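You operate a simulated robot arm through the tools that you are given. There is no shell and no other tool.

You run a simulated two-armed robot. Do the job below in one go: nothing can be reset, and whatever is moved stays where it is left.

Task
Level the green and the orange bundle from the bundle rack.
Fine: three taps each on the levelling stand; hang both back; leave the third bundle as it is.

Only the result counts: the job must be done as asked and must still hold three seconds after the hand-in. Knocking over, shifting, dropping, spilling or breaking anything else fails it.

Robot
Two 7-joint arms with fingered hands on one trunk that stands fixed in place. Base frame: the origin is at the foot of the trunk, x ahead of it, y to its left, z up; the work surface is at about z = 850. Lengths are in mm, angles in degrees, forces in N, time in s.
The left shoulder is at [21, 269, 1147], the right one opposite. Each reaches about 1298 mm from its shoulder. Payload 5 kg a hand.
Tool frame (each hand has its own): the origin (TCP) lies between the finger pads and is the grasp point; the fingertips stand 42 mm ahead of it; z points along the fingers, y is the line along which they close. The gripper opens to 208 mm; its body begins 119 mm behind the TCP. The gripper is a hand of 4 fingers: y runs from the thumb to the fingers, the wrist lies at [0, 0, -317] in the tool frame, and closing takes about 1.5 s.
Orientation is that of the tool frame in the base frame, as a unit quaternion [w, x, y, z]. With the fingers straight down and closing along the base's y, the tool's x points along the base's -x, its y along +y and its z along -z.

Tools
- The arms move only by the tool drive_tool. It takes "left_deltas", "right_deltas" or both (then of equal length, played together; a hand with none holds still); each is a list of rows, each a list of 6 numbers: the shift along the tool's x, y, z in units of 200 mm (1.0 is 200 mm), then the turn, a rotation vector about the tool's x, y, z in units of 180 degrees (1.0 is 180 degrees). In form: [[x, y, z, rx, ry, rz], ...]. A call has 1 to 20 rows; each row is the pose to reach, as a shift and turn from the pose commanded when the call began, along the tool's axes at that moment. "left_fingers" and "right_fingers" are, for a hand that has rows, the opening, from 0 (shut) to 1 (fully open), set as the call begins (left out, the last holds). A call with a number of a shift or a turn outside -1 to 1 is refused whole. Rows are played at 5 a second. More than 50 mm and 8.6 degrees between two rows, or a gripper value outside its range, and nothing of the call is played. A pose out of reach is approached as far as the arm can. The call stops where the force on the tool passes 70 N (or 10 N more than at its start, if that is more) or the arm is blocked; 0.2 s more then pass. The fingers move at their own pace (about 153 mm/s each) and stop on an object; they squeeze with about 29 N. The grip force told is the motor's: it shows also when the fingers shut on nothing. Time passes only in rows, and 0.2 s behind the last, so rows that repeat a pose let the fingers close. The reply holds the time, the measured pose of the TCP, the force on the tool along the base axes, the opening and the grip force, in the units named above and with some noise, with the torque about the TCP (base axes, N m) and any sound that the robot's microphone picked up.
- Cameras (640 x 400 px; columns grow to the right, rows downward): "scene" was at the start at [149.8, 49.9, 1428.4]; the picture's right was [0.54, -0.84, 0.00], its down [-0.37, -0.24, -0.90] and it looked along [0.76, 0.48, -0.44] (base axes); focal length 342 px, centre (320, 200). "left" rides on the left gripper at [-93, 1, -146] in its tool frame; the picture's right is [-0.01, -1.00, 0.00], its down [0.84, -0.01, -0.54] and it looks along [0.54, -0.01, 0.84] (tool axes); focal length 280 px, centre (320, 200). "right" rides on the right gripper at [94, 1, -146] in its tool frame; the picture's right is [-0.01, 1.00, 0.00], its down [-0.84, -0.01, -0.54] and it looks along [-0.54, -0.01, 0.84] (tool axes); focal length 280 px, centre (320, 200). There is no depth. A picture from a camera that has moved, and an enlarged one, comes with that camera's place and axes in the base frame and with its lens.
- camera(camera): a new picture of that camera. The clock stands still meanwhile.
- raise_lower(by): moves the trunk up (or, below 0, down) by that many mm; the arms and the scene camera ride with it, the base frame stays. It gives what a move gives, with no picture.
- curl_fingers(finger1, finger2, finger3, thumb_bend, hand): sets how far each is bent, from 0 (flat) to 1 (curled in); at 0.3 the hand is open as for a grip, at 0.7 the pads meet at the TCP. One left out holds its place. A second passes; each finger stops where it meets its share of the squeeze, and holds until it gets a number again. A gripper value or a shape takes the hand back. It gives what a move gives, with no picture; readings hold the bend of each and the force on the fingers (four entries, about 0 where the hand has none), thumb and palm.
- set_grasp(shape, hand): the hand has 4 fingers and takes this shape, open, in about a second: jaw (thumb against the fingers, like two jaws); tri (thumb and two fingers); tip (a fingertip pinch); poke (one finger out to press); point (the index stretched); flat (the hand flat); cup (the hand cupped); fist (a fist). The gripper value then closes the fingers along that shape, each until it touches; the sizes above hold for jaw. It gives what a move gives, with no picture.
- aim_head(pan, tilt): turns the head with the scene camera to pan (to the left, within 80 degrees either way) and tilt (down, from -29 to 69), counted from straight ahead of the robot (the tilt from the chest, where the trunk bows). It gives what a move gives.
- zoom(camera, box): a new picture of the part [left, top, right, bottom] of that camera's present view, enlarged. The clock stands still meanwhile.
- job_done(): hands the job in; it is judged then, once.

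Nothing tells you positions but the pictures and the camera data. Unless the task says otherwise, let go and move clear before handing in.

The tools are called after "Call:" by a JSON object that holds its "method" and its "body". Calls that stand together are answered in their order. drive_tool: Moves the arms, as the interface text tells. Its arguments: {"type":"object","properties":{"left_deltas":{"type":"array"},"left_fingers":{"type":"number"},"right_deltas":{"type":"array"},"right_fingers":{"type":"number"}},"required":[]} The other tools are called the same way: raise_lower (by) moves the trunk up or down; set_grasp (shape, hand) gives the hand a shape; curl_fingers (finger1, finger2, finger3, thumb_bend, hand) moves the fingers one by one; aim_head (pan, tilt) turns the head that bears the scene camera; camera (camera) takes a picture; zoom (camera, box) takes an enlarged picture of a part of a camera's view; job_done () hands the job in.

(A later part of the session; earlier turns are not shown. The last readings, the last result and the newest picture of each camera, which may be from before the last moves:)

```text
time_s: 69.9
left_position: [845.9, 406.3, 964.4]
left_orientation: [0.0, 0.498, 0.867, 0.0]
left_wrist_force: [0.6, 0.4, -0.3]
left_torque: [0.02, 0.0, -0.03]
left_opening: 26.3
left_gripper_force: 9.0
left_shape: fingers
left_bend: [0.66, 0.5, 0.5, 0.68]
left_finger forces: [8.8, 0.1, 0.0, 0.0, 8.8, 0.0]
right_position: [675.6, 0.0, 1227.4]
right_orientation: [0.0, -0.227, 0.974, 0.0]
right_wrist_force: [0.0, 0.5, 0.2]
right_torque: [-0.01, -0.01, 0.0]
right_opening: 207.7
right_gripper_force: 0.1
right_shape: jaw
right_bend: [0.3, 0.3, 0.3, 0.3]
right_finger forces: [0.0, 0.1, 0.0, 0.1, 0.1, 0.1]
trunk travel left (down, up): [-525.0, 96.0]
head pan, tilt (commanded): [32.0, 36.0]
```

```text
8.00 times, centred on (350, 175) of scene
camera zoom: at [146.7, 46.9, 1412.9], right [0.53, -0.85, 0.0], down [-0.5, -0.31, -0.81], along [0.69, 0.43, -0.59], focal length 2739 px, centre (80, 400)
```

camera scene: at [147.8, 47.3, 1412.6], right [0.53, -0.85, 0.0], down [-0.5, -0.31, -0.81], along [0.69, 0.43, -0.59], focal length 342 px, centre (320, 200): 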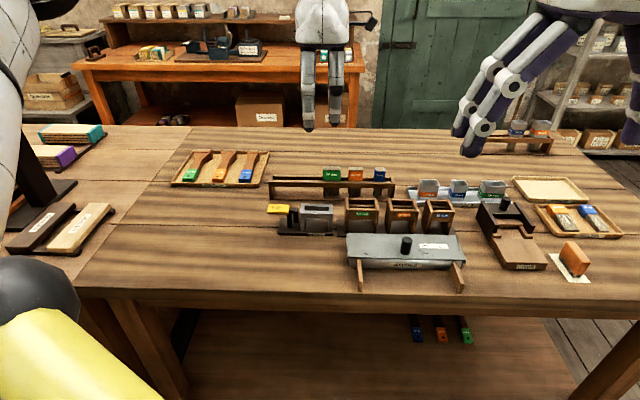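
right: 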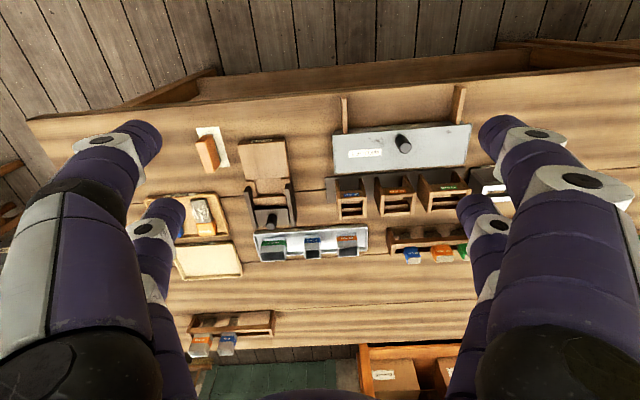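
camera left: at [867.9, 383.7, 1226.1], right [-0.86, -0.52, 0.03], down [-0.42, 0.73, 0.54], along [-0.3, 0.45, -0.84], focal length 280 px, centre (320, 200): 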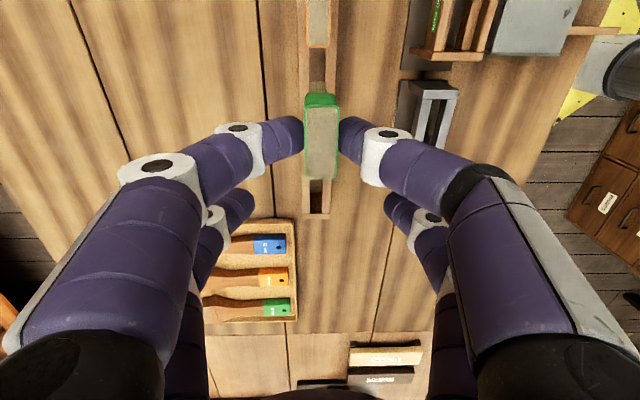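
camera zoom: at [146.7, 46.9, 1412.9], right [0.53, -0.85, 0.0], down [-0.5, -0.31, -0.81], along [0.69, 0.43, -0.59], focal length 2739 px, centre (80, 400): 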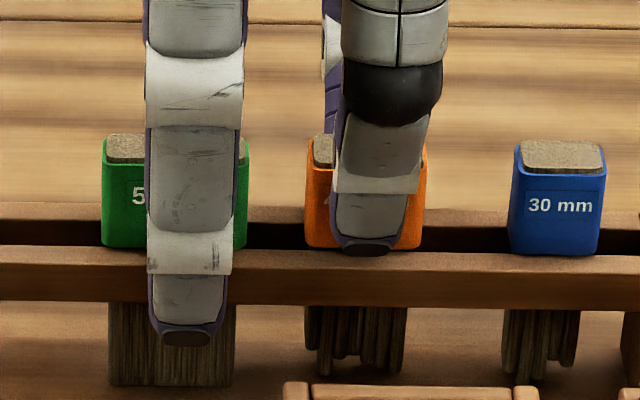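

Good, balanced grip on orange (8.8 N each). Lifting slowly straight up.

Call:
{"method": "drive_tool", "body": {"left_deltas": [[0, 0, -0.02, 0, 0, 0], [0, 0, -0.05, 0, 0, 0], [0, 0, -0.1, 0, 0, 0], [0, 0, -0.16, 0, 0, 0], [0, 0, -0.22, 0, 0, 0], [0, 0, -0.28, 0, 0, 0], [0, 0, -0.34, 0, 0, 0], [0, 0, -0.4, 0, 0, 0], [0, 0, -0.46, 0, 0, 0], [0, 0, -0.52, 0, 0, 0], [0, 0, -0.58, 0, 0, 0], [0, 0, -0.58, 0, 0, 0]]}}

Call:
{"method": "zoom", "body": {"camera": "left", "box": [290, 75, 350, 125]}}

Call:
{"method": "zoom", "body": {"camera": "scene", "box": [270, 100, 410, 200]}}

```text
time_s: 72.5
left_position: [846.0, 406.9, 1080.2]
left_orientation: [0.0, 0.497, 0.868, 0.0]
left_wrist_force: [0.9, -0.1, -0.1]
left_torque: [-0.03, 0.01, -0.02]
left_opening: 26.5
left_gripper_force: 8.9
left_shape: fingers
left_bend: [0.66, 0.5, 0.5, 0.68]
left_finger forces: [8.7, 0.0, 0.1, 0.0, 8.8, 0.0]
right_position: [676.1, 0.3, 1227.9]
right_orientation: [0.0, -0.226, 0.974, 0.0]
right_wrist_force: [-0.3, -1.1, -0.5]
right_torque: [0.03, 0.01, 0.0]
right_opening: 207.9
right_gripper_force: 0.0
right_shape: jaw
right_bend: [0.3, 0.3, 0.3, 0.3]
right_finger forces: [0.0, 0.0, 0.1, 0.0, 0.0, 0.1]
trunk travel left (down, up): [-525.0, 96.0]
head pan, tilt (commanded): [32.0, 36.0]
```

```text
8.00 times, centred on (320, 100) of left
camera zoom: at [894.6, 326.5, 1227.4], right [-0.86, -0.52, 0.0], down [-0.44, 0.72, 0.54], along [-0.28, 0.46, -0.84], focal length 2243 px, centre (320, 1000)
```

zoom: 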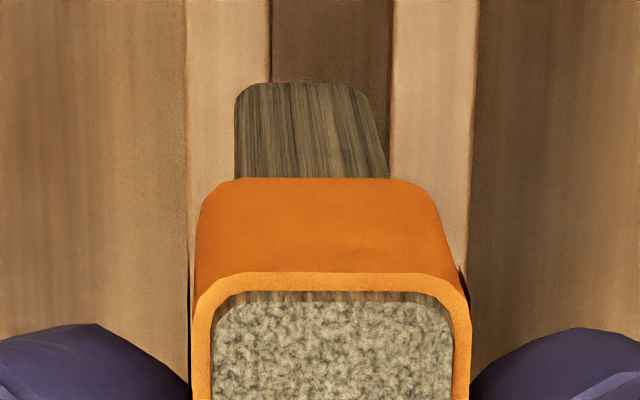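

```text
4.00 times, centred on (340, 150) of scene
camera zoom: at [146.9, 46.9, 1412.9], right [0.53, -0.85, 0.0], down [-0.5, -0.31, -0.81], along [0.69, 0.43, -0.59], focal length 1369 px, centre (240, 400)
```

zoom: 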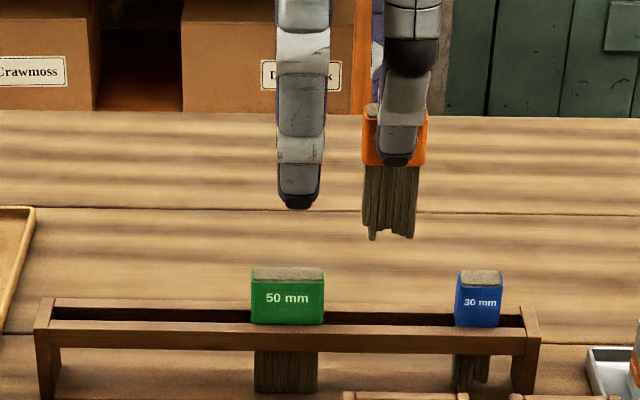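

Orange is out, with about 1.5° of lean to correct. I'll carry it towards me first, then left, to hover over the levelling stand.

Call:
{"method": "drive_tool", "body": {"left_deltas": [[0, -0.05, -0.02, 0.002, 0, 0], [0.02, -0.12, -0.04, 0.004, 0, 0], [0.05, -0.2, -0.04, 0.006, 0, 0], [0.09, -0.28, -0.04, 0.0085, 0, 0], [0.14, -0.36, -0.04, 0.0085, 0, 0], [0.2, -0.44, -0.04, 0.0085, 0, 0], [0.27, -0.52, -0.04, 0.0085, 0, 0], [0.34, -0.58, -0.04, 0.0085, 0, 0], [0.41, -0.63, -0.04, 0.0085, 0, 0], [0.46, -0.66, -0.04, 0.0085, 0, 0], [0.4885, -0.6755, -0.02, 0.0085, 0, 0], [0.4885, -0.6755, 0.0, 0.0085, 0, 0], [0.4885, -0.6755, 0.0, 0.0085, 0, 0]]}}

Call:
{"method": "zoom", "body": {"camera": "left", "box": [280, 40, 360, 120]}}

Call:
{"method": "zoom", "body": {"camera": "scene", "box": [265, 145, 365, 245]}}

```text
time_s: 75.3
left_position: [678.2, 422.2, 1080.4]
left_orientation: [-0.007, 0.498, 0.867, -0.012]
left_wrist_force: [-0.1, 0.1, -1.1]
left_torque: [-0.02, -0.04, 0.01]
left_opening: 26.6
left_gripper_force: 9.0
left_shape: fingers
left_bend: [0.66, 0.5, 0.5, 0.68]
left_finger forces: [8.8, 0.0, 0.1, 0.1, 8.8, 0.0]
right_position: [674.7, 0.3, 1228.6]
right_orientation: [0.0, -0.227, 0.974, 0.0]
right_wrist_force: [-0.4, -0.2, -0.2]
right_torque: [-0.02, -0.06, 0.01]
right_opening: 207.9
right_gripper_force: 0.1
right_shape: jaw
right_bend: [0.3, 0.3, 0.3, 0.3]
right_finger forces: [0.1, 0.0, 0.0, 0.0, 0.0, 0.1]
trunk travel left (down, up): [-525.0, 96.0]
head pan, tilt (commanded): [32.0, 36.0]
```

```text
5.00 times, centred on (320, 80) of left
camera zoom: at [730.0, 344.6, 1227.1], right [-0.86, -0.52, 0.03], down [-0.42, 0.73, 0.54], along [-0.3, 0.45, -0.84], focal length 1402 px, centre (320, 800)
```

zoom: 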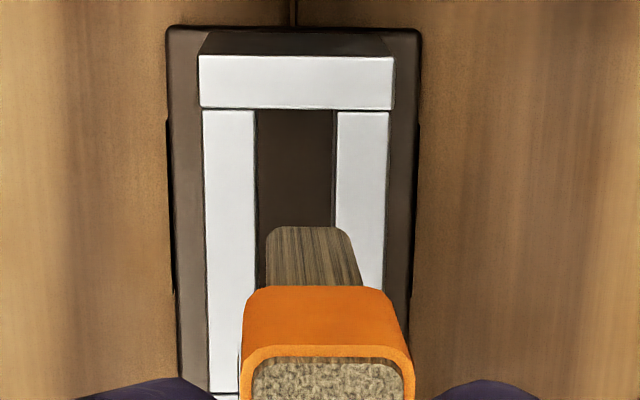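

```text
4.00 times, centred on (315, 195) of scene
camera zoom: at [146.5, 47.0, 1412.9], right [0.53, -0.85, 0.0], down [-0.5, -0.31, -0.81], along [0.69, 0.43, -0.59], focal length 1369 px, centre (340, 220)
```

zoom: 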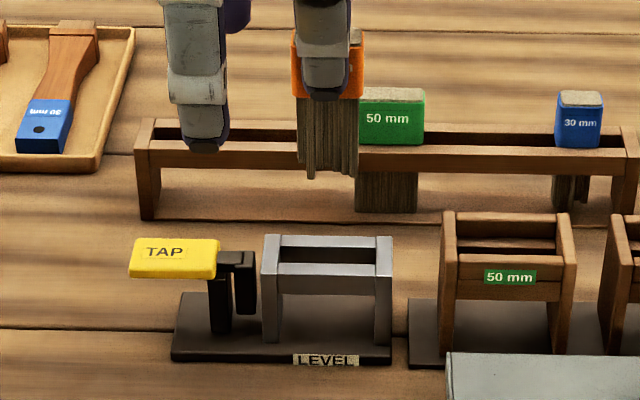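

The orange bristles are about 1.3 mm from the slot's middle. I'll correct this and lower to just above the stand.

Call:
{"method": "drive_tool", "body": {"left_deltas": [[0, 0.0065, 0, 0, 0, 0], [0, 0.0082, 0.06, 0, 0, 0], [0, 0.0098, 0.12, 0, 0, 0], [0, 0.0114, 0.18, 0, 0, 0], [0, 0.0133, 0.25, 0, 0, 0], [0, 0.0133, 0.25, 0, 0, 0]]}}

Call:
{"method": "zoom", "body": {"camera": "left", "box": [280, 40, 360, 120]}}

Call:
{"method": "zoom", "body": {"camera": "scene", "box": [265, 165, 365, 240]}}

```text
time_s: 76.7
left_position: [679.8, 422.3, 1030.6]
left_orientation: [-0.007, 0.498, 0.867, -0.011]
left_wrist_force: [-0.6, 0.8, -0.1]
left_torque: [0.03, 0.01, 0.02]
left_opening: 26.3
left_gripper_force: 8.6
left_shape: fingers
left_bend: [0.66, 0.5, 0.5, 0.68]
left_finger forces: [8.7, 0.0, 0.0, 0.1, 8.9, 0.0]
right_position: [674.5, 0.9, 1228.2]
right_orientation: [0.0, -0.227, 0.974, 0.0]
right_wrist_force: [-0.1, 0.5, 0.4]
right_torque: [0.01, -0.02, 0.03]
right_opening: 207.8
right_gripper_force: 0.0
right_shape: jaw
right_bend: [0.3, 0.3, 0.3, 0.3]
right_finger forces: [0.1, 0.0, 0.0, 0.1, 0.1, 0.0]
trunk travel left (down, up): [-525.0, 96.0]
head pan, tilt (commanded): [32.0, 36.0]
```

```text
5.00 times, centred on (320, 80) of left
camera zoom: at [731.6, 344.3, 1176.9], right [-0.86, -0.52, 0.03], down [-0.42, 0.73, 0.54], along [-0.3, 0.45, -0.84], focal length 1402 px, centre (320, 800)
```

zoom: 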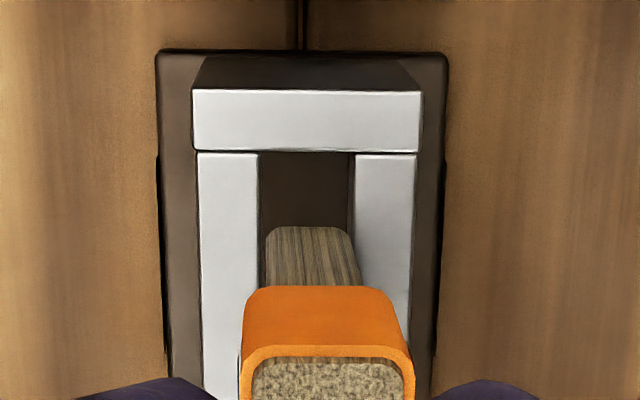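

```text
5.33 times, centred on (315, 202) of scene
camera zoom: at [146.6, 46.8, 1412.9], right [0.53, -0.85, 0.0], down [-0.5, -0.31, -0.81], along [0.69, 0.43, -0.59], focal length 1826 px, centre (347, 187)
```

zoom: 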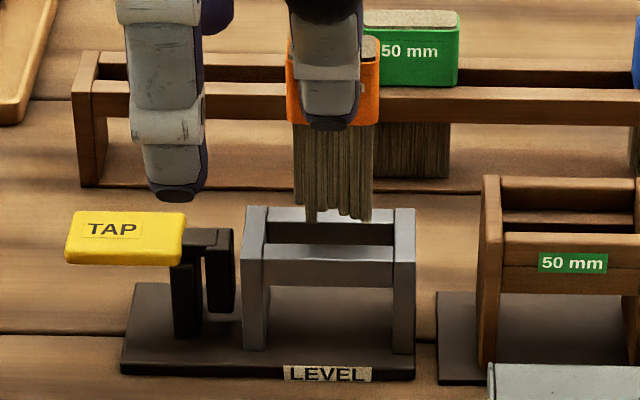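

Lined up to half a millimetre. Easing the orange bristles into the slot.

Call:
{"method": "drive_tool", "body": {"left_deltas": [[0, 0.0015, 0.0, 0, 0, 0], [0, 0.0022, 0.025, 0, 0, 0], [0, 0.0029, 0.05, 0, 0, 0], [0, 0.0036, 0.075, 0, 0, 0], [0, 0.0042, 0.1, 0, 0, 0]]}}

Call:
{"method": "zoom", "body": {"camera": "left", "box": [280, 40, 360, 120]}}

Call:
{"method": "zoom", "body": {"camera": "scene", "box": [265, 165, 365, 240]}}

```text
time_s: 77.9
left_position: [681.7, 424.0, 1010.6]
left_orientation: [-0.007, 0.499, 0.867, -0.011]
left_wrist_force: [0.3, -0.5, -0.9]
left_torque: [0.02, -0.01, 0.03]
left_opening: 26.5
left_gripper_force: 8.8
left_shape: fingers
left_bend: [0.66, 0.5, 0.5, 0.68]
left_finger forces: [8.8, 0.0, 0.1, 0.0, 8.8, 0.1]
right_position: [675.4, -0.5, 1228.9]
right_orientation: [0.0, -0.226, 0.974, 0.0]
right_wrist_force: [0.5, -0.3, -0.7]
right_torque: [0.0, 0.01, -0.01]
right_opening: 207.8
right_gripper_force: 0.0
right_shape: jaw
right_bend: [0.3, 0.3, 0.3, 0.3]
right_finger forces: [0.1, 0.1, 0.0, 0.0, 0.1, 0.1]
trunk travel left (down, up): [-525.0, 96.0]
head pan, tilt (commanded): [32.0, 36.0]
```

```text
5.00 times, centred on (320, 80) of left
camera zoom: at [733.3, 345.1, 1156.3], right [-0.86, -0.52, 0.03], down [-0.42, 0.73, 0.54], along [-0.3, 0.45, -0.84], focal length 1402 px, centre (320, 800)
```

zoom: 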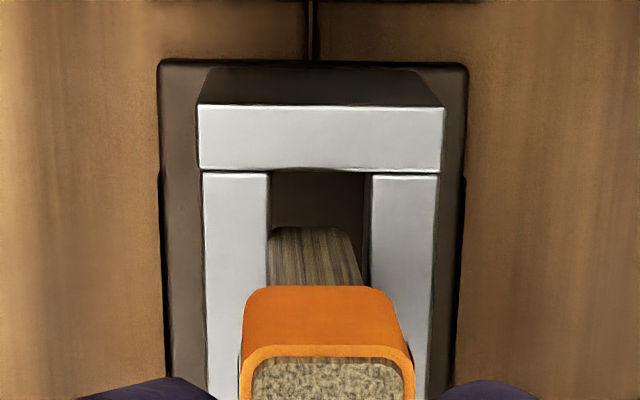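

```text
5.33 times, centred on (315, 202) of scene
camera zoom: at [146.8, 46.9, 1412.9], right [0.53, -0.85, 0.0], down [-0.5, -0.31, -0.81], along [0.69, 0.43, -0.59], focal length 1826 px, centre (347, 187)
```

zoom: 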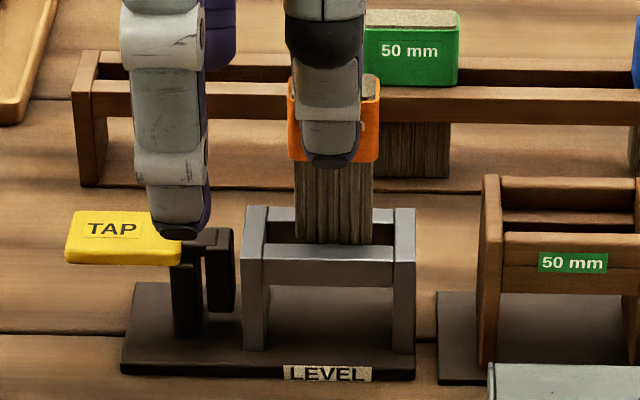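

The view shows the hand about 1.5 mm further off than commanded, perhaps still settling. I'll hold for a moment and look again.

Call:
{"method": "drive_tool", "body": {"left_deltas": [[0, 0, 0, 0, 0, 0], [0, 0, 0, 0, 0, 0], [0, 0, 0, 0, 0, 0]]}}

Call:
{"method": "zoom", "body": {"camera": "left", "box": [280, 40, 360, 120]}}

```text
time_s: 78.7
left_position: [680.9, 423.9, 1011.0]
left_orientation: [-0.007, 0.499, 0.867, -0.012]
left_wrist_force: [0.0, -0.3, 0.1]
left_torque: [0.01, 0.01, 0.04]
left_opening: 26.3
left_gripper_force: 8.7
left_shape: fingers
left_bend: [0.66, 0.5, 0.5, 0.68]
left_finger forces: [8.9, 0.2, 0.0, 0.0, 8.7, 0.1]
right_position: [676.0, 0.9, 1227.7]
right_orientation: [0.0, -0.227, 0.974, 0.0]
right_wrist_force: [-0.2, -0.1, 0.7]
right_torque: [0.01, 0.02, 0.0]
right_opening: 207.7
right_gripper_force: 0.1
right_shape: jaw
right_bend: [0.3, 0.3, 0.3, 0.3]
right_finger forces: [0.0, 0.0, 0.0, 0.0, 0.1, 0.1]
trunk travel left (down, up): [-525.0, 96.0]
head pan, tilt (commanded): [32.0, 36.0]
```

```text
5.00 times, centred on (320, 80) of left
camera zoom: at [733.3, 345.0, 1156.6], right [-0.86, -0.52, 0.03], down [-0.42, 0.73, 0.54], along [-0.3, 0.45, -0.84], focal length 1402 px, centre (320, 800)
```

zoom: 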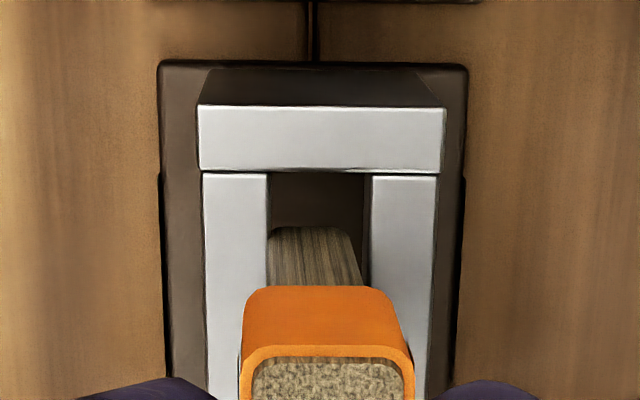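

It is a steady 1.5 mm offset towards the far rail. I'll shift the bundle back to the middle of the slot before going lower.

Call:
{"method": "drive_tool", "body": {"left_deltas": [[0, -0.004, 0, 0, 0, 0], [0, -0.0075, 0, 0, 0, 0], [0, -0.0075, 0, 0, 0, 0]]}}

Call:
{"method": "zoom", "body": {"camera": "left", "box": [280, 40, 360, 120]}}

```text
time_s: 79.5
left_position: [680.1, 423.8, 1010.3]
left_orientation: [-0.006, 0.498, 0.867, -0.011]
left_wrist_force: [-0.6, -0.2, -0.7]
left_torque: [0.01, 0.04, 0.01]
left_opening: 26.6
left_gripper_force: 8.8
left_shape: fingers
left_bend: [0.66, 0.5, 0.5, 0.68]
left_finger forces: [8.8, 0.0, 0.0, 0.1, 8.9, 0.1]
right_position: [675.0, 0.4, 1228.3]
right_orientation: [0.0, -0.226, 0.974, 0.0]
right_wrist_force: [-0.8, 0.3, 0.9]
right_torque: [-0.02, -0.02, -0.05]
right_opening: 207.8
right_gripper_force: 0.1
right_shape: jaw
right_bend: [0.3, 0.3, 0.3, 0.3]
right_finger forces: [0.0, 0.1, 0.0, 0.1, 0.0, 0.0]
trunk travel left (down, up): [-525.0, 96.0]
head pan, tilt (commanded): [32.0, 36.0]
```

```text
5.00 times, centred on (320, 80) of left
camera zoom: at [732.0, 344.8, 1157.1], right [-0.86, -0.52, 0.03], down [-0.42, 0.73, 0.54], along [-0.3, 0.45, -0.84], focal length 1402 px, centre (320, 800)
```

zoom: 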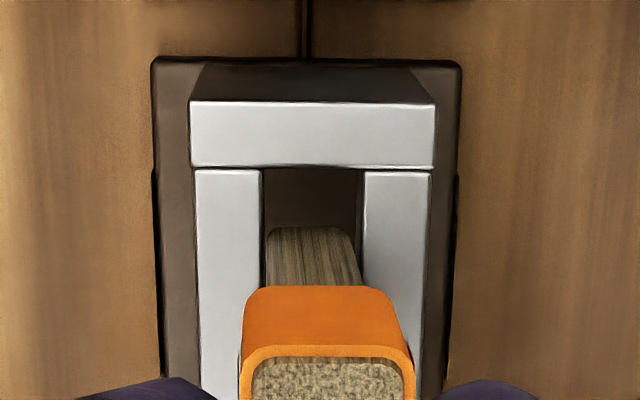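

Centred now. Down another 36 mm.

Call:
{"method": "drive_tool", "body": {"left_deltas": [[0, -0.0012, 0.03, 0, 0, 0], [0, -0.0004, 0.06, 0, 0, 0], [0, 0.0004, 0.09, 0, 0, 0], [0, 0.0012, 0.12, 0, 0, 0], [0, 0.002, 0.15, 0, 0, 0], [0, 0.0029, 0.18, 0, 0, 0], [0, 0.0029, 0.18, 0, 0, 0]]}}

Call:
{"method": "zoom", "body": {"camera": "left", "box": [280, 40, 360, 120]}}

Call:
{"method": "zoom", "body": {"camera": "scene", "box": [275, 185, 355, 235]}}

```text
time_s: 81.1
left_position: [679.2, 422.5, 974.7]
left_orientation: [-0.007, 0.498, 0.867, -0.011]
left_wrist_force: [0.2, -0.4, 0.3]
left_torque: [0.04, -0.02, 0.03]
left_opening: 26.6
left_gripper_force: 8.7
left_shape: fingers
left_bend: [0.66, 0.5, 0.5, 0.68]
left_finger forces: [8.8, 0.0, 0.1, 0.1, 8.8, 0.0]
right_position: [673.4, 0.1, 1228.7]
right_orientation: [0.001, -0.227, 0.974, 0.0]
right_wrist_force: [-0.2, 0.2, 0.6]
right_torque: [-0.01, -0.03, 0.0]
right_opening: 207.9
right_gripper_force: 0.1
right_shape: jaw
right_bend: [0.3, 0.3, 0.3, 0.3]
right_finger forces: [0.1, 0.0, 0.0, 0.1, 0.0, 0.1]
trunk travel left (down, up): [-525.0, 96.0]
head pan, tilt (commanded): [32.0, 36.0]
```

```text
5.00 times, centred on (320, 80) of left
camera zoom: at [730.8, 344.2, 1121.0], right [-0.86, -0.52, 0.03], down [-0.42, 0.73, 0.54], along [-0.3, 0.45, -0.84], focal length 1402 px, centre (320, 800)
```

zoom: 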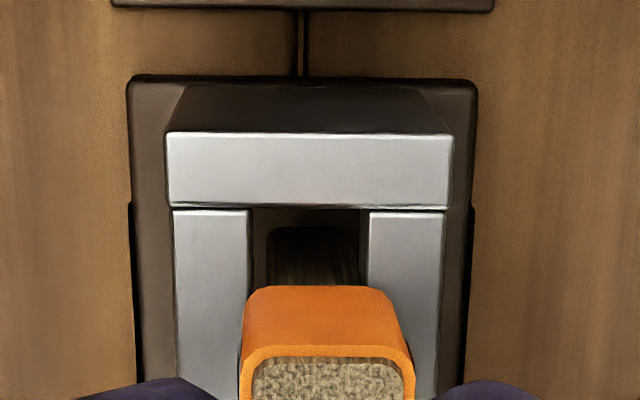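

```text
8.00 times, centred on (315, 210) of scene
camera zoom: at [146.6, 46.9, 1412.9], right [0.53, -0.85, 0.0], down [-0.5, -0.31, -0.81], along [0.69, 0.43, -0.59], focal length 2739 px, centre (360, 120)
```

zoom: 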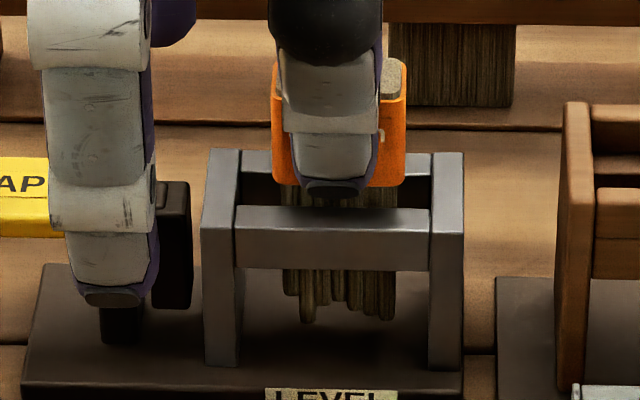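

Clear and free. Now the last millimetres in small steps.

Call:
{"method": "drive_tool", "body": {"left_deltas": [[0, 0.0002, 0.01, 0, 0, 0], [0, 0.0005, 0.02, 0, 0, 0], [0, 0.0008, 0.03, 0, 0, 0], [0, 0.001, 0.036, 0, 0, 0]]}}

Call:
{"method": "zoom", "body": {"camera": "scene", "box": [275, 185, 355, 235]}}

```text
time_s: 82.1
left_position: [678.8, 423.7, 967.8]
left_orientation: [-0.006, 0.499, 0.867, -0.011]
left_wrist_force: [-0.1, 0.5, -0.1]
left_torque: [-0.01, 0.01, 0.05]
left_opening: 26.3
left_gripper_force: 9.2
left_shape: fingers
left_bend: [0.66, 0.5, 0.5, 0.68]
left_finger forces: [9.0, 0.0, 0.1, 0.0, 9.0, 0.0]
right_position: [674.2, 0.6, 1229.2]
right_orientation: [0.0, -0.227, 0.974, 0.0]
right_wrist_force: [0.1, -0.1, -0.2]
right_torque: [0.01, -0.01, 0.01]
right_opening: 207.9
right_gripper_force: 0.0
right_shape: jaw
right_bend: [0.3, 0.3, 0.3, 0.3]
right_finger forces: [0.1, 0.0, 0.0, 0.0, 0.1, 0.1]
trunk travel left (down, up): [-525.0, 96.0]
head pan, tilt (commanded): [32.0, 36.0]
```

```text
8.00 times, centred on (315, 210) of scene
camera zoom: at [146.6, 46.8, 1412.9], right [0.53, -0.85, 0.0], down [-0.5, -0.31, -0.81], along [0.69, 0.43, -0.59], focal length 2739 px, centre (360, 120)
```

zoom: 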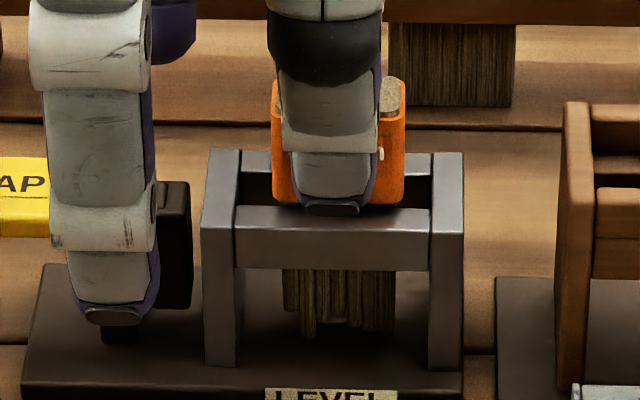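

The longest bristles are about to touch the plate. One more millimetre, then I'll open evenly.

Call:
{"method": "drive_tool", "body": {"left_deltas": [[0, 0.0001, 0.004, 0, 0, 0], [0, 0.0002, 0.007, 0, 0, 0]]}}

Call:
{"method": "curl_fingers", "body": {"hand": "left", "finger1": 0.57, "thumb_bend": 0.58}}

Call:
{"method": "zoom", "body": {"camera": "scene", "box": [275, 185, 355, 235]}}

Call:
{"method": "zoom", "body": {"camera": "left", "box": [240, 40, 400, 160]}}

```text
time_s: 82.7
left_position: [678.8, 422.5, 967.1]
left_orientation: [-0.007, 0.497, 0.867, -0.012]
left_wrist_force: [-0.2, 0.4, 6.9]
left_torque: [-0.11, -0.04, -0.01]
left_opening: 26.3
left_gripper_force: 10.0
left_shape: fingers
left_bend: [0.66, 0.5, 0.5, 0.68]
left_finger forces: [10.0, 0.0, 0.1, 0.1, 9.8, 0.1]
right_position: [674.0, 0.5, 1228.2]
right_orientation: [0.0, -0.226, 0.974, 0.0]
right_wrist_force: [0.2, 0.3, 0.1]
right_torque: [0.0, -0.01, -0.01]
right_opening: 207.9
right_gripper_force: 0.0
right_shape: jaw
right_bend: [0.3, 0.3, 0.3, 0.3]
right_finger forces: [0.0, 0.0, 0.0, 0.0, 0.0, 0.1]
trunk travel left (down, up): [-525.0, 96.0]
head pan, tilt (commanded): [32.0, 36.0]
```

```text
time_s: 83.7
left_position: [678.6, 421.9, 967.4]
left_orientation: [-0.007, 0.499, 0.867, -0.012]
left_wrist_force: [0.0, 0.2, 0.6]
left_torque: [-0.01, 0.01, 0.02]
left_opening: 77.8
left_gripper_force: 0.1
left_shape: fingers
left_bend: [0.56, 0.5, 0.5, 0.57]
left_finger forces: [0.0, 0.0, 0.0, 0.0, 0.0, 0.0]
right_position: [675.6, 0.5, 1227.7]
right_orientation: [0.0, -0.227, 0.974, -0.001]
right_wrist_force: [0.6, 0.2, -0.3]
right_torque: [0.02, 0.02, 0.03]
right_opening: 207.6
right_gripper_force: 0.0
right_shape: jaw
right_bend: [0.3, 0.3, 0.3, 0.3]
right_finger forces: [0.1, 0.0, 0.0, 0.1, 0.0, 0.0]
trunk travel left (down, up): [-525.0, 96.0]
head pan, tilt (commanded): [32.0, 36.0]
```

```text
8.00 times, centred on (315, 210) of scene
camera zoom: at [146.8, 46.9, 1412.9], right [0.53, -0.85, 0.0], down [-0.5, -0.31, -0.81], along [0.69, 0.43, -0.59], focal length 2739 px, centre (360, 120)
```

zoom: 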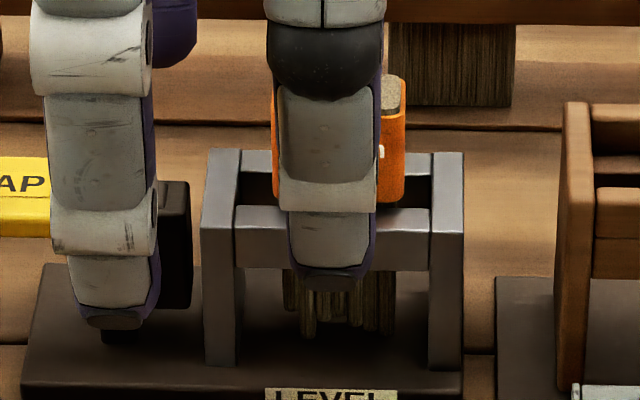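

```text
3.33 times, centred on (320, 100) of left
camera zoom: at [731.1, 344.4, 1112.7], right [-0.86, -0.52, 0.03], down [-0.42, 0.73, 0.54], along [-0.3, 0.45, -0.84], focal length 935 px, centre (320, 533)
```

zoom: 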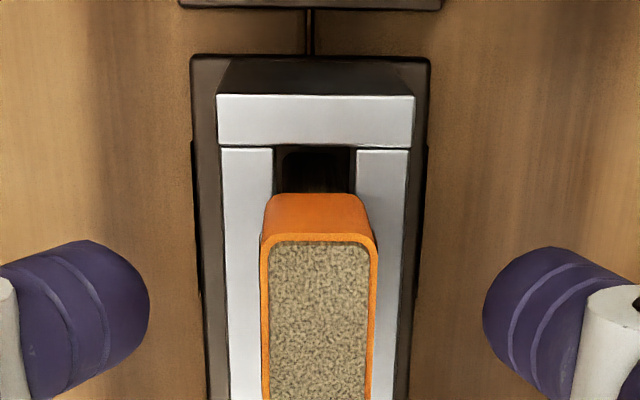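

Orange stands in the stand, released. I'll go straight up, remove the tilt, close the fingertips and move over the TAP pad.

Call:
{"method": "drive_tool", "body": {"left_deltas": [[0, -0.0014, -0.05, 0, 0, 0], [0, -0.0034, -0.125, 0, 0, 0], [0, -0.0054, -0.2, 0, 0, 0], [0, -0.0082, -0.3, 0, 0, 0], [0, -0.0106, -0.39, 0, 0, 0], [0, -0.0106, -0.39, -0.0085, 0, 0], [0, -0.0106, -0.39, -0.0085, 0, 0]]}}

Call:
{"method": "curl_fingers", "body": {"hand": "left", "finger1": 0.72, "thumb_bend": 0.72}}

Call:
{"method": "zoom", "body": {"camera": "scene", "box": [265, 190, 345, 240]}}

Call:
{"method": "zoom", "body": {"camera": "left", "box": [260, 40, 380, 240]}}

```text
time_s: 85.3
left_position: [679.2, 421.4, 1044.7]
left_orientation: [-0.001, 0.498, 0.867, -0.001]
left_wrist_force: [0.2, 0.1, 0.1]
left_torque: [0.0, -0.01, 0.02]
left_opening: 78.1
left_gripper_force: 0.0
left_shape: fingers
left_bend: [0.56, 0.5, 0.5, 0.57]
left_finger forces: [0.0, 0.0, 0.1, 0.0, 0.0, 0.1]
right_position: [676.5, -0.8, 1228.9]
right_orientation: [0.0, -0.226, 0.974, -0.001]
right_wrist_force: [0.3, -0.1, 0.7]
right_torque: [0.03, -0.01, -0.01]
right_opening: 207.9
right_gripper_force: 0.0
right_shape: jaw
right_bend: [0.3, 0.3, 0.3, 0.3]
right_finger forces: [0.0, 0.1, 0.1, 0.0, 0.0, 0.0]
trunk travel left (down, up): [-525.0, 96.0]
head pan, tilt (commanded): [32.0, 36.0]
```

```text
time_s: 86.3
left_position: [678.8, 422.6, 1044.1]
left_orientation: [0.0, 0.498, 0.867, 0.001]
left_wrist_force: [0.8, 0.7, -0.3]
left_torque: [-0.02, -0.04, -0.01]
left_opening: 7.0
left_gripper_force: 0.1
left_shape: fingers
left_bend: [0.71, 0.5, 0.5, 0.71]
left_finger forces: [0.1, 0.1, 0.0, 0.0, 0.0, 0.0]
right_position: [674.7, 0.4, 1228.0]
right_orientation: [0.0, -0.226, 0.974, 0.0]
right_wrist_force: [-0.4, -0.2, 0.7]
right_torque: [0.01, 0.02, 0.03]
right_opening: 207.6
right_gripper_force: 0.0
right_shape: jaw
right_bend: [0.3, 0.3, 0.3, 0.3]
right_finger forces: [0.1, 0.0, 0.0, 0.0, 0.0, 0.0]
trunk travel left (down, up): [-525.0, 96.0]
head pan, tilt (commanded): [32.0, 36.0]
```

```text
8.00 times, centred on (305, 215) of scene
camera zoom: at [146.7, 46.9, 1412.9], right [0.53, -0.85, 0.0], down [-0.5, -0.31, -0.81], along [0.69, 0.43, -0.59], focal length 2739 px, centre (440, 80)
```

zoom: 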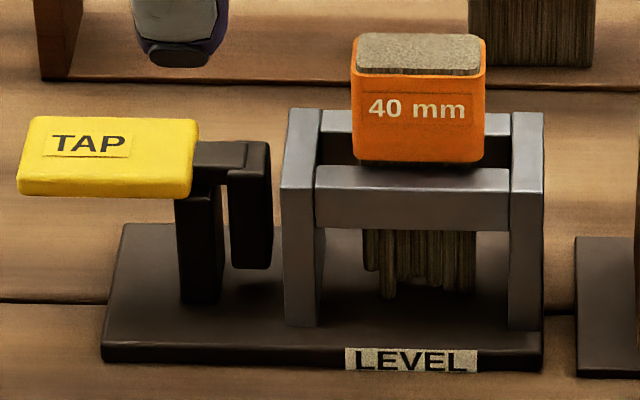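

```text
2.00 times, centred on (320, 140) of left
camera zoom: at [727.1, 342.3, 1190.3], right [-0.86, -0.52, 0.0], down [-0.43, 0.72, 0.54], along [-0.28, 0.46, -0.84], focal length 561 px, centre (320, 320)
```

zoom: 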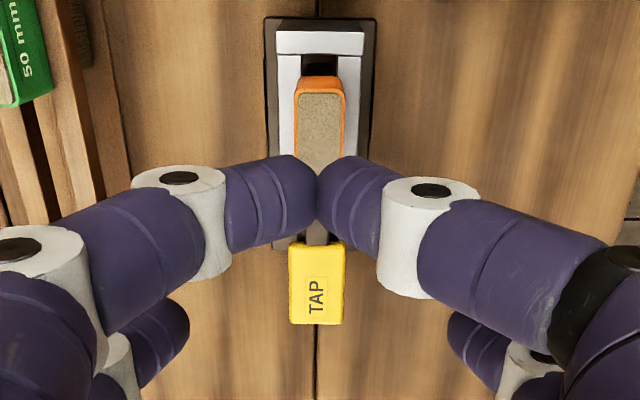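

Orange is seated and ragged as expected. I'll move over the TAP pad and hover at the same height as before.

Call:
{"method": "drive_tool", "body": {"left_deltas": [[0.08, 0, 0, 0, 0, 0], [0.18, 0, 0, 0, 0, 0], [0.28, 0, 0, 0, 0, 0], [0.38, 0, 0, 0, 0, 0], [0.46, -0.003, 0.0, 0, 0, 0], [0.46, -0.003, 0.1, 0, 0, 0], [0.46, -0.003, 0.2, 0, 0, 0], [0.46, -0.003, 0.3, 0, 0, 0], [0.46, -0.003, 0.36, 0, 0, 0], [0.46, -0.003, 0.41, 0, 0, 0], [0.46, -0.003, 0.41, 0, 0, 0]]}}

Call:
{"method": "zoom", "body": {"camera": "scene", "box": [245, 180, 345, 240]}}

```text
time_s: 88.7
left_position: [631.7, 500.6, 961.3]
left_orientation: [0.0, 0.499, 0.867, 0.0]
left_wrist_force: [-1.2, 0.0, 1.0]
left_torque: [0.0, -0.02, 0.0]
left_opening: 6.6
left_gripper_force: 0.0
left_shape: fingers
left_bend: [0.71, 0.5, 0.5, 0.71]
left_finger forces: [0.0, 0.1, 0.1, 0.1, 0.0, 0.0]
right_position: [674.7, 0.1, 1228.9]
right_orientation: [0.0, -0.227, 0.974, 0.0]
right_wrist_force: [-0.1, 0.2, 0.4]
right_torque: [-0.02, -0.05, -0.01]
right_opening: 207.7
right_gripper_force: 0.1
right_shape: jaw
right_bend: [0.3, 0.3, 0.3, 0.3]
right_finger forces: [0.1, 0.1, 0.0, 0.0, 0.0, 0.0]
trunk travel left (down, up): [-525.0, 96.0]
head pan, tilt (commanded): [32.0, 36.0]
```

```text
6.40 times, centred on (295, 210) of scene
camera zoom: at [146.3, 46.7, 1413.0], right [0.53, -0.85, 0.0], down [-0.5, -0.31, -0.81], along [0.69, 0.43, -0.59], focal length 2191 px, centre (480, 136)
```

zoom: 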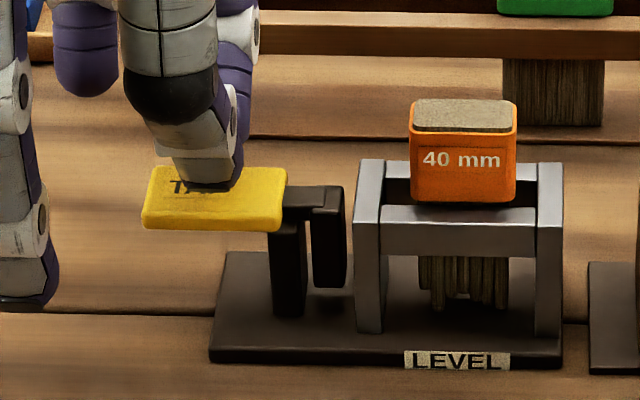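

The tips hover over the pad exactly as before. First tap for orange.

Call:
{"method": "drive_tool", "body": {"left_deltas": [[0, 0, 0.02, 0, 0, 0], [0, 0, 0.04, 0, 0, 0], [0, 0, 0.05, 0, 0, 0], [0, 0, 0.06, 0, 0, 0], [0, 0, 0.07, 0, 0, 0], [0, 0, 0.08, 0, 0, 0], [0, 0, 0.06, 0, 0, 0], [0, 0, 0.03, 0, 0, 0], [0, 0, 0.0, 0, 0, 0], [0, 0, 0.0, 0, 0, 0]]}}

Call:
{"method": "zoom", "body": {"camera": "scene", "box": [245, 180, 345, 240]}}

```text
time_s: 90.9
left_position: [631.7, 501.5, 961.1]
left_orientation: [0.0, 0.498, 0.867, 0.0]
left_wrist_force: [0.1, -0.2, 0.3]
left_torque: [-0.02, 0.03, 0.03]
left_opening: 7.1
left_gripper_force: 0.2
left_shape: fingers
left_bend: [0.71, 0.5, 0.5, 0.71]
left_finger forces: [0.0, 0.1, 0.0, 0.0, 0.0, 0.0]
right_position: [676.5, -0.4, 1228.6]
right_orientation: [0.0, -0.226, 0.974, 0.0]
right_wrist_force: [-0.4, 0.3, -0.5]
right_torque: [0.01, 0.0, 0.02]
right_opening: 208.0
right_gripper_force: 0.1
right_shape: jaw
right_bend: [0.3, 0.3, 0.3, 0.3]
right_finger forces: [0.0, 0.0, 0.0, 0.0, 0.0, 0.0]
trunk travel left (down, up): [-525.0, 96.0]
head pan, tilt (commanded): [32.0, 36.0]
heard: click
```

```text
6.40 times, centred on (295, 210) of scene
camera zoom: at [146.9, 47.0, 1412.8], right [0.53, -0.85, 0.0], down [-0.5, -0.31, -0.81], along [0.69, 0.43, -0.59], focal length 2191 px, centre (480, 136)
```

zoom: 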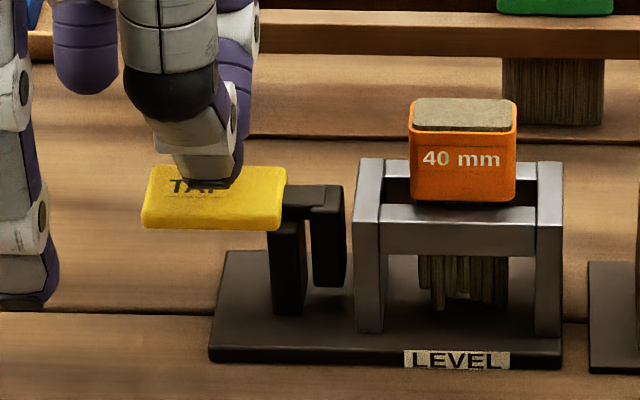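

First click for orange, and the lever is back up. Second tap.

Call:
{"method": "drive_tool", "body": {"left_deltas": [[0, 0, 0.02, 0, 0, 0], [0, 0, 0.04, 0, 0, 0], [0, 0, 0.05, 0, 0, 0], [0, 0, 0.06, 0, 0, 0], [0, 0, 0.07, 0, 0, 0], [0, 0, 0.08, 0, 0, 0], [0, 0, 0.06, 0, 0, 0], [0, 0, 0.03, 0, 0, 0], [0, 0, 0.0, 0, 0, 0], [0, 0, 0.0, 0, 0, 0]]}}

Call:
{"method": "zoom", "body": {"camera": "scene", "box": [245, 180, 345, 240]}}

```text
time_s: 93.1
left_position: [632.3, 501.8, 962.0]
left_orientation: [0.0, 0.498, 0.867, 0.0]
left_wrist_force: [0.7, 0.5, -0.4]
left_torque: [-0.05, 0.0, 0.01]
left_opening: 7.1
left_gripper_force: 0.0
left_shape: fingers
left_bend: [0.71, 0.5, 0.5, 0.71]
left_finger forces: [0.0, 0.0, 0.0, 0.0, 0.1, 0.0]
right_position: [675.0, 0.1, 1228.3]
right_orientation: [0.0, -0.227, 0.974, 0.0]
right_wrist_force: [-0.1, -0.4, 0.3]
right_torque: [0.01, 0.01, 0.02]
right_opening: 207.6
right_gripper_force: 0.1
right_shape: jaw
right_bend: [0.3, 0.3, 0.3, 0.3]
right_finger forces: [0.1, 0.0, 0.0, 0.0, 0.0, 0.0]
trunk travel left (down, up): [-525.0, 96.0]
head pan, tilt (commanded): [32.0, 36.0]
heard: click
```

```text
6.40 times, centred on (295, 210) of scene
camera zoom: at [146.8, 47.0, 1412.9], right [0.53, -0.85, 0.0], down [-0.5, -0.31, -0.81], along [0.69, 0.43, -0.59], focal length 2191 px, centre (480, 136)
```

zoom: 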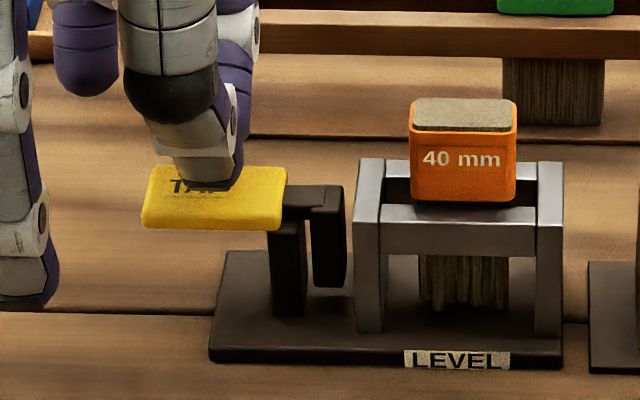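

Second click heard. Third and last tap for orange.

Call:
{"method": "drive_tool", "body": {"left_deltas": [[0, 0, 0.02, 0, 0, 0], [0, 0, 0.04, 0, 0, 0], [0, 0, 0.05, 0, 0, 0], [0, 0, 0.06, 0, 0, 0], [0, 0, 0.07, 0, 0, 0], [0, 0, 0.08, 0, 0, 0], [0, 0, 0.06, 0, 0, 0], [0, 0, 0.03, 0, 0, 0], [0, 0, 0.0, 0, 0, 0], [0, 0, 0.0, 0, 0, 0]]}}

Call:
{"method": "zoom", "body": {"camera": "scene", "box": [245, 180, 345, 240]}}

```text
time_s: 95.3
left_position: [632.1, 501.9, 962.1]
left_orientation: [0.001, 0.498, 0.867, 0.0]
left_wrist_force: [-0.2, 0.4, 0.7]
left_torque: [-0.01, -0.01, 0.0]
left_opening: 7.1
left_gripper_force: 0.1
left_shape: fingers
left_bend: [0.71, 0.5, 0.5, 0.71]
left_finger forces: [0.1, 0.2, 0.0, 0.0, 0.1, 0.1]
right_position: [675.8, 0.8, 1229.3]
right_orientation: [0.0, -0.226, 0.974, 0.0]
right_wrist_force: [0.5, 0.0, -0.9]
right_torque: [-0.01, -0.02, 0.0]
right_opening: 207.9
right_gripper_force: 0.0
right_shape: jaw
right_bend: [0.3, 0.3, 0.3, 0.3]
right_finger forces: [0.0, 0.1, 0.0, 0.0, 0.0, 0.1]
trunk travel left (down, up): [-525.0, 96.0]
head pan, tilt (commanded): [32.0, 36.0]
heard: click
```

```text
6.40 times, centred on (295, 210) of scene
camera zoom: at [146.9, 47.0, 1412.9], right [0.53, -0.85, 0.0], down [-0.5, -0.31, -0.81], along [0.69, 0.43, -0.59], focal length 2191 px, centre (480, 136)
```

zoom: 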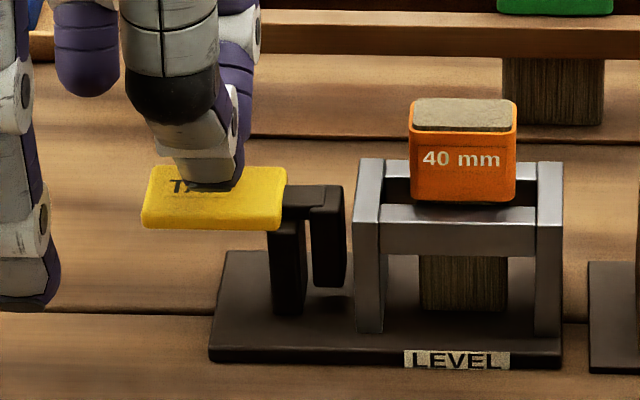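

Three clicks, and the orange bristles are flush. Now up, back over the orange bundle, and open the pinch to take it out.

Call:
{"method": "drive_tool", "body": {"left_deltas": [[0, 0, -0.1, 0, 0, 0], [0, 0, -0.2, 0, 0, 0], [0, 0, -0.3, 0, 0, 0], [0, 0, -0.4, 0, 0, 0], [-0.1, 0.0, -0.4, 0, 0, 0], [-0.2, 0.0, -0.4, 0, 0, 0], [-0.3, 0.0, -0.4, 0, 0, 0], [-0.4, 0.003, -0.4, 0, 0, 0], [-0.46, 0.003, -0.4, 0, 0, 0], [-0.46, 0.003, -0.4, 0, 0, 0]]}}

Call:
{"method": "curl_fingers", "body": {"hand": "left", "finger1": 0.6, "thumb_bend": 0.6}}

Call:
{"method": "zoom", "body": {"camera": "left", "box": [260, 40, 380, 160]}}

Call:
{"method": "zoom", "body": {"camera": "scene", "box": [265, 165, 365, 240]}}

```text
time_s: 97.5
left_position: [679.1, 422.8, 1040.3]
left_orientation: [0.0, 0.498, 0.867, -0.001]
left_wrist_force: [0.1, -1.1, -0.1]
left_torque: [-0.05, -0.03, 0.01]
left_opening: 6.8
left_gripper_force: 0.0
left_shape: fingers
left_bend: [0.71, 0.5, 0.5, 0.71]
left_finger forces: [0.0, 0.0, 0.0, 0.1, 0.1, 0.0]
right_position: [674.9, -0.3, 1228.3]
right_orientation: [0.0, -0.227, 0.974, 0.0]
right_wrist_force: [0.5, -0.3, -0.3]
right_torque: [-0.04, -0.02, 0.02]
right_opening: 207.8
right_gripper_force: 0.1
right_shape: jaw
right_bend: [0.3, 0.3, 0.3, 0.3]
right_finger forces: [0.0, 0.0, 0.0, 0.0, 0.1, 0.0]
trunk travel left (down, up): [-525.0, 96.0]
head pan, tilt (commanded): [32.0, 36.0]
```

```text
time_s: 98.5
left_position: [680.2, 421.9, 1040.7]
left_orientation: [0.0, 0.499, 0.867, 0.0]
left_wrist_force: [-0.1, 0.4, -0.3]
left_torque: [-0.02, 0.0, 0.05]
left_opening: 59.7
left_gripper_force: 0.0
left_shape: fingers
left_bend: [0.6, 0.5, 0.5, 0.6]
left_finger forces: [0.0, 0.1, 0.1, 0.0, 0.0, 0.1]
right_position: [675.6, 0.5, 1228.1]
right_orientation: [0.0, -0.227, 0.974, -0.001]
right_wrist_force: [-0.2, -0.2, 1.0]
right_torque: [-0.01, -0.01, -0.02]
right_opening: 207.8
right_gripper_force: 0.2
right_shape: jaw
right_bend: [0.3, 0.3, 0.3, 0.3]
right_finger forces: [0.1, 0.0, 0.1, 0.0, 0.1, 0.1]
trunk travel left (down, up): [-525.0, 96.0]
head pan, tilt (commanded): [32.0, 36.0]
```

```text
3.33 times, centred on (320, 100) of left
camera zoom: at [728.7, 342.0, 1187.0], right [-0.86, -0.52, 0.0], down [-0.43, 0.72, 0.54], along [-0.28, 0.46, -0.84], focal length 935 px, centre (320, 533)
```

zoom: 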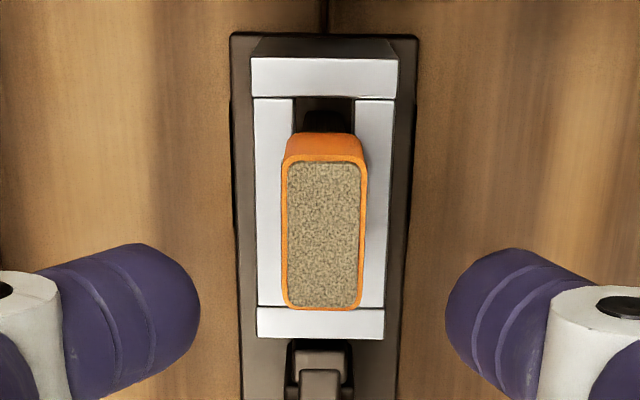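

```text
5.33 times, centred on (315, 202) of scene
camera zoom: at [146.7, 46.9, 1412.9], right [0.53, -0.85, 0.0], down [-0.5, -0.31, -0.81], along [0.69, 0.43, -0.59], focal length 1826 px, centre (347, 187)
```

zoom: 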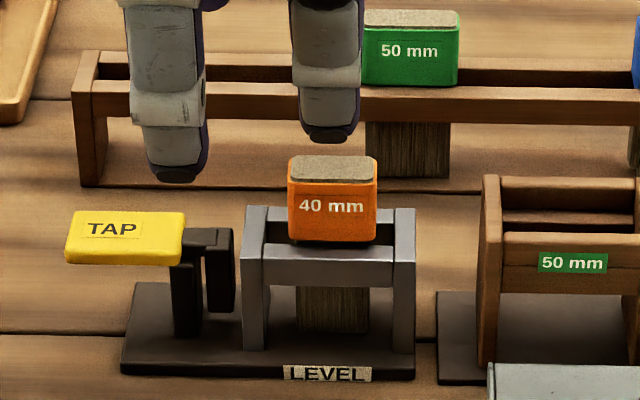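

The orange block sits centred under the fingers within half a millimetre. Going down around it.

Call:
{"method": "drive_tool", "body": {"left_deltas": [[0, -0.002, 0.05, 0, 0, 0], [0, -0.002, 0.12, 0, 0, 0], [0, -0.002, 0.19, 0, 0, 0], [0, -0.002, 0.26, 0, 0, 0], [0, -0.002, 0.32, 0, 0, 0], [0, -0.002, 0.36, 0, 0, 0], [0, -0.002, 0.374, 0, 0, 0]]}}

Call:
{"method": "curl_fingers", "body": {"hand": "left", "finger1": 0.65, "thumb_bend": 0.65}}

Call:
{"method": "zoom", "body": {"camera": "left", "box": [240, 40, 400, 160]}}

Call:
{"method": "zoom", "body": {"camera": "scene", "box": [275, 185, 355, 235]}}

```text
time_s: 100.1
left_position: [678.0, 422.5, 966.4]
left_orientation: [-0.001, 0.498, 0.867, 0.0]
left_wrist_force: [-0.2, 0.0, 0.0]
left_torque: [0.03, 0.0, -0.01]
left_opening: 60.2
left_gripper_force: 0.0
left_shape: fingers
left_bend: [0.6, 0.5, 0.5, 0.6]
left_finger forces: [0.0, 0.1, 0.1, 0.0, 0.1, 0.0]
right_position: [674.0, -0.3, 1229.2]
right_orientation: [0.0, -0.226, 0.974, 0.0]
right_wrist_force: [-0.2, 0.7, 0.4]
right_torque: [0.01, 0.02, 0.0]
right_opening: 207.8
right_gripper_force: 0.0
right_shape: jaw
right_bend: [0.3, 0.3, 0.3, 0.3]
right_finger forces: [0.0, 0.1, 0.1, 0.1, 0.0, 0.0]
trunk travel left (down, up): [-525.0, 96.0]
head pan, tilt (commanded): [32.0, 36.0]
```

```text
time_s: 101.1
left_position: [678.1, 422.0, 967.1]
left_orientation: [0.0, 0.499, 0.867, 0.0]
left_wrist_force: [1.0, 0.0, 0.4]
left_torque: [-0.04, 0.0, 0.0]
left_opening: 35.5
left_gripper_force: 0.0
left_shape: fingers
left_bend: [0.65, 0.5, 0.5, 0.65]
left_finger forces: [0.0, 0.0, 0.0, 0.0, 0.0, 0.0]
right_position: [674.9, 0.1, 1227.8]
right_orientation: [0.001, -0.226, 0.974, 0.0]
right_wrist_force: [0.4, -0.3, 0.2]
right_torque: [0.0, -0.02, -0.03]
right_opening: 207.9
right_gripper_force: 0.0
right_shape: jaw
right_bend: [0.3, 0.3, 0.3, 0.3]
right_finger forces: [0.0, 0.0, 0.0, 0.0, 0.1, 0.1]
trunk travel left (down, up): [-525.0, 96.0]
head pan, tilt (commanded): [32.0, 36.0]
```

```text
3.33 times, centred on (320, 100) of left
camera zoom: at [727.3, 342.0, 1113.6], right [-0.86, -0.52, 0.0], down [-0.43, 0.72, 0.54], along [-0.28, 0.46, -0.84], focal length 935 px, centre (320, 533)
```

zoom: 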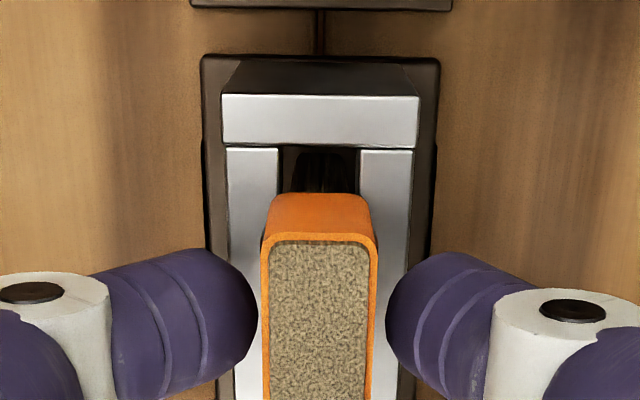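

```text
8.00 times, centred on (315, 210) of scene
camera zoom: at [146.7, 46.9, 1412.9], right [0.53, -0.85, 0.0], down [-0.5, -0.31, -0.81], along [0.69, 0.43, -0.59], focal length 2739 px, centre (360, 120)
```

zoom: 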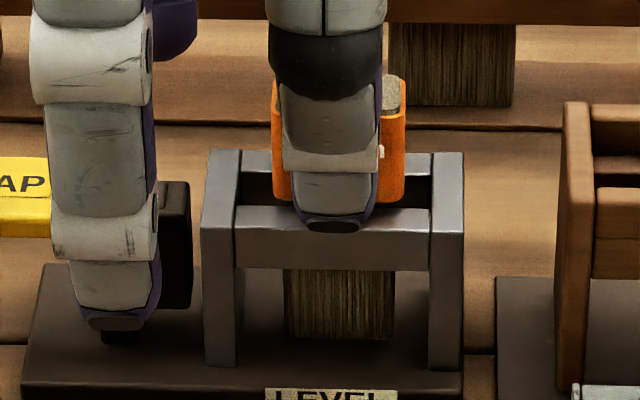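

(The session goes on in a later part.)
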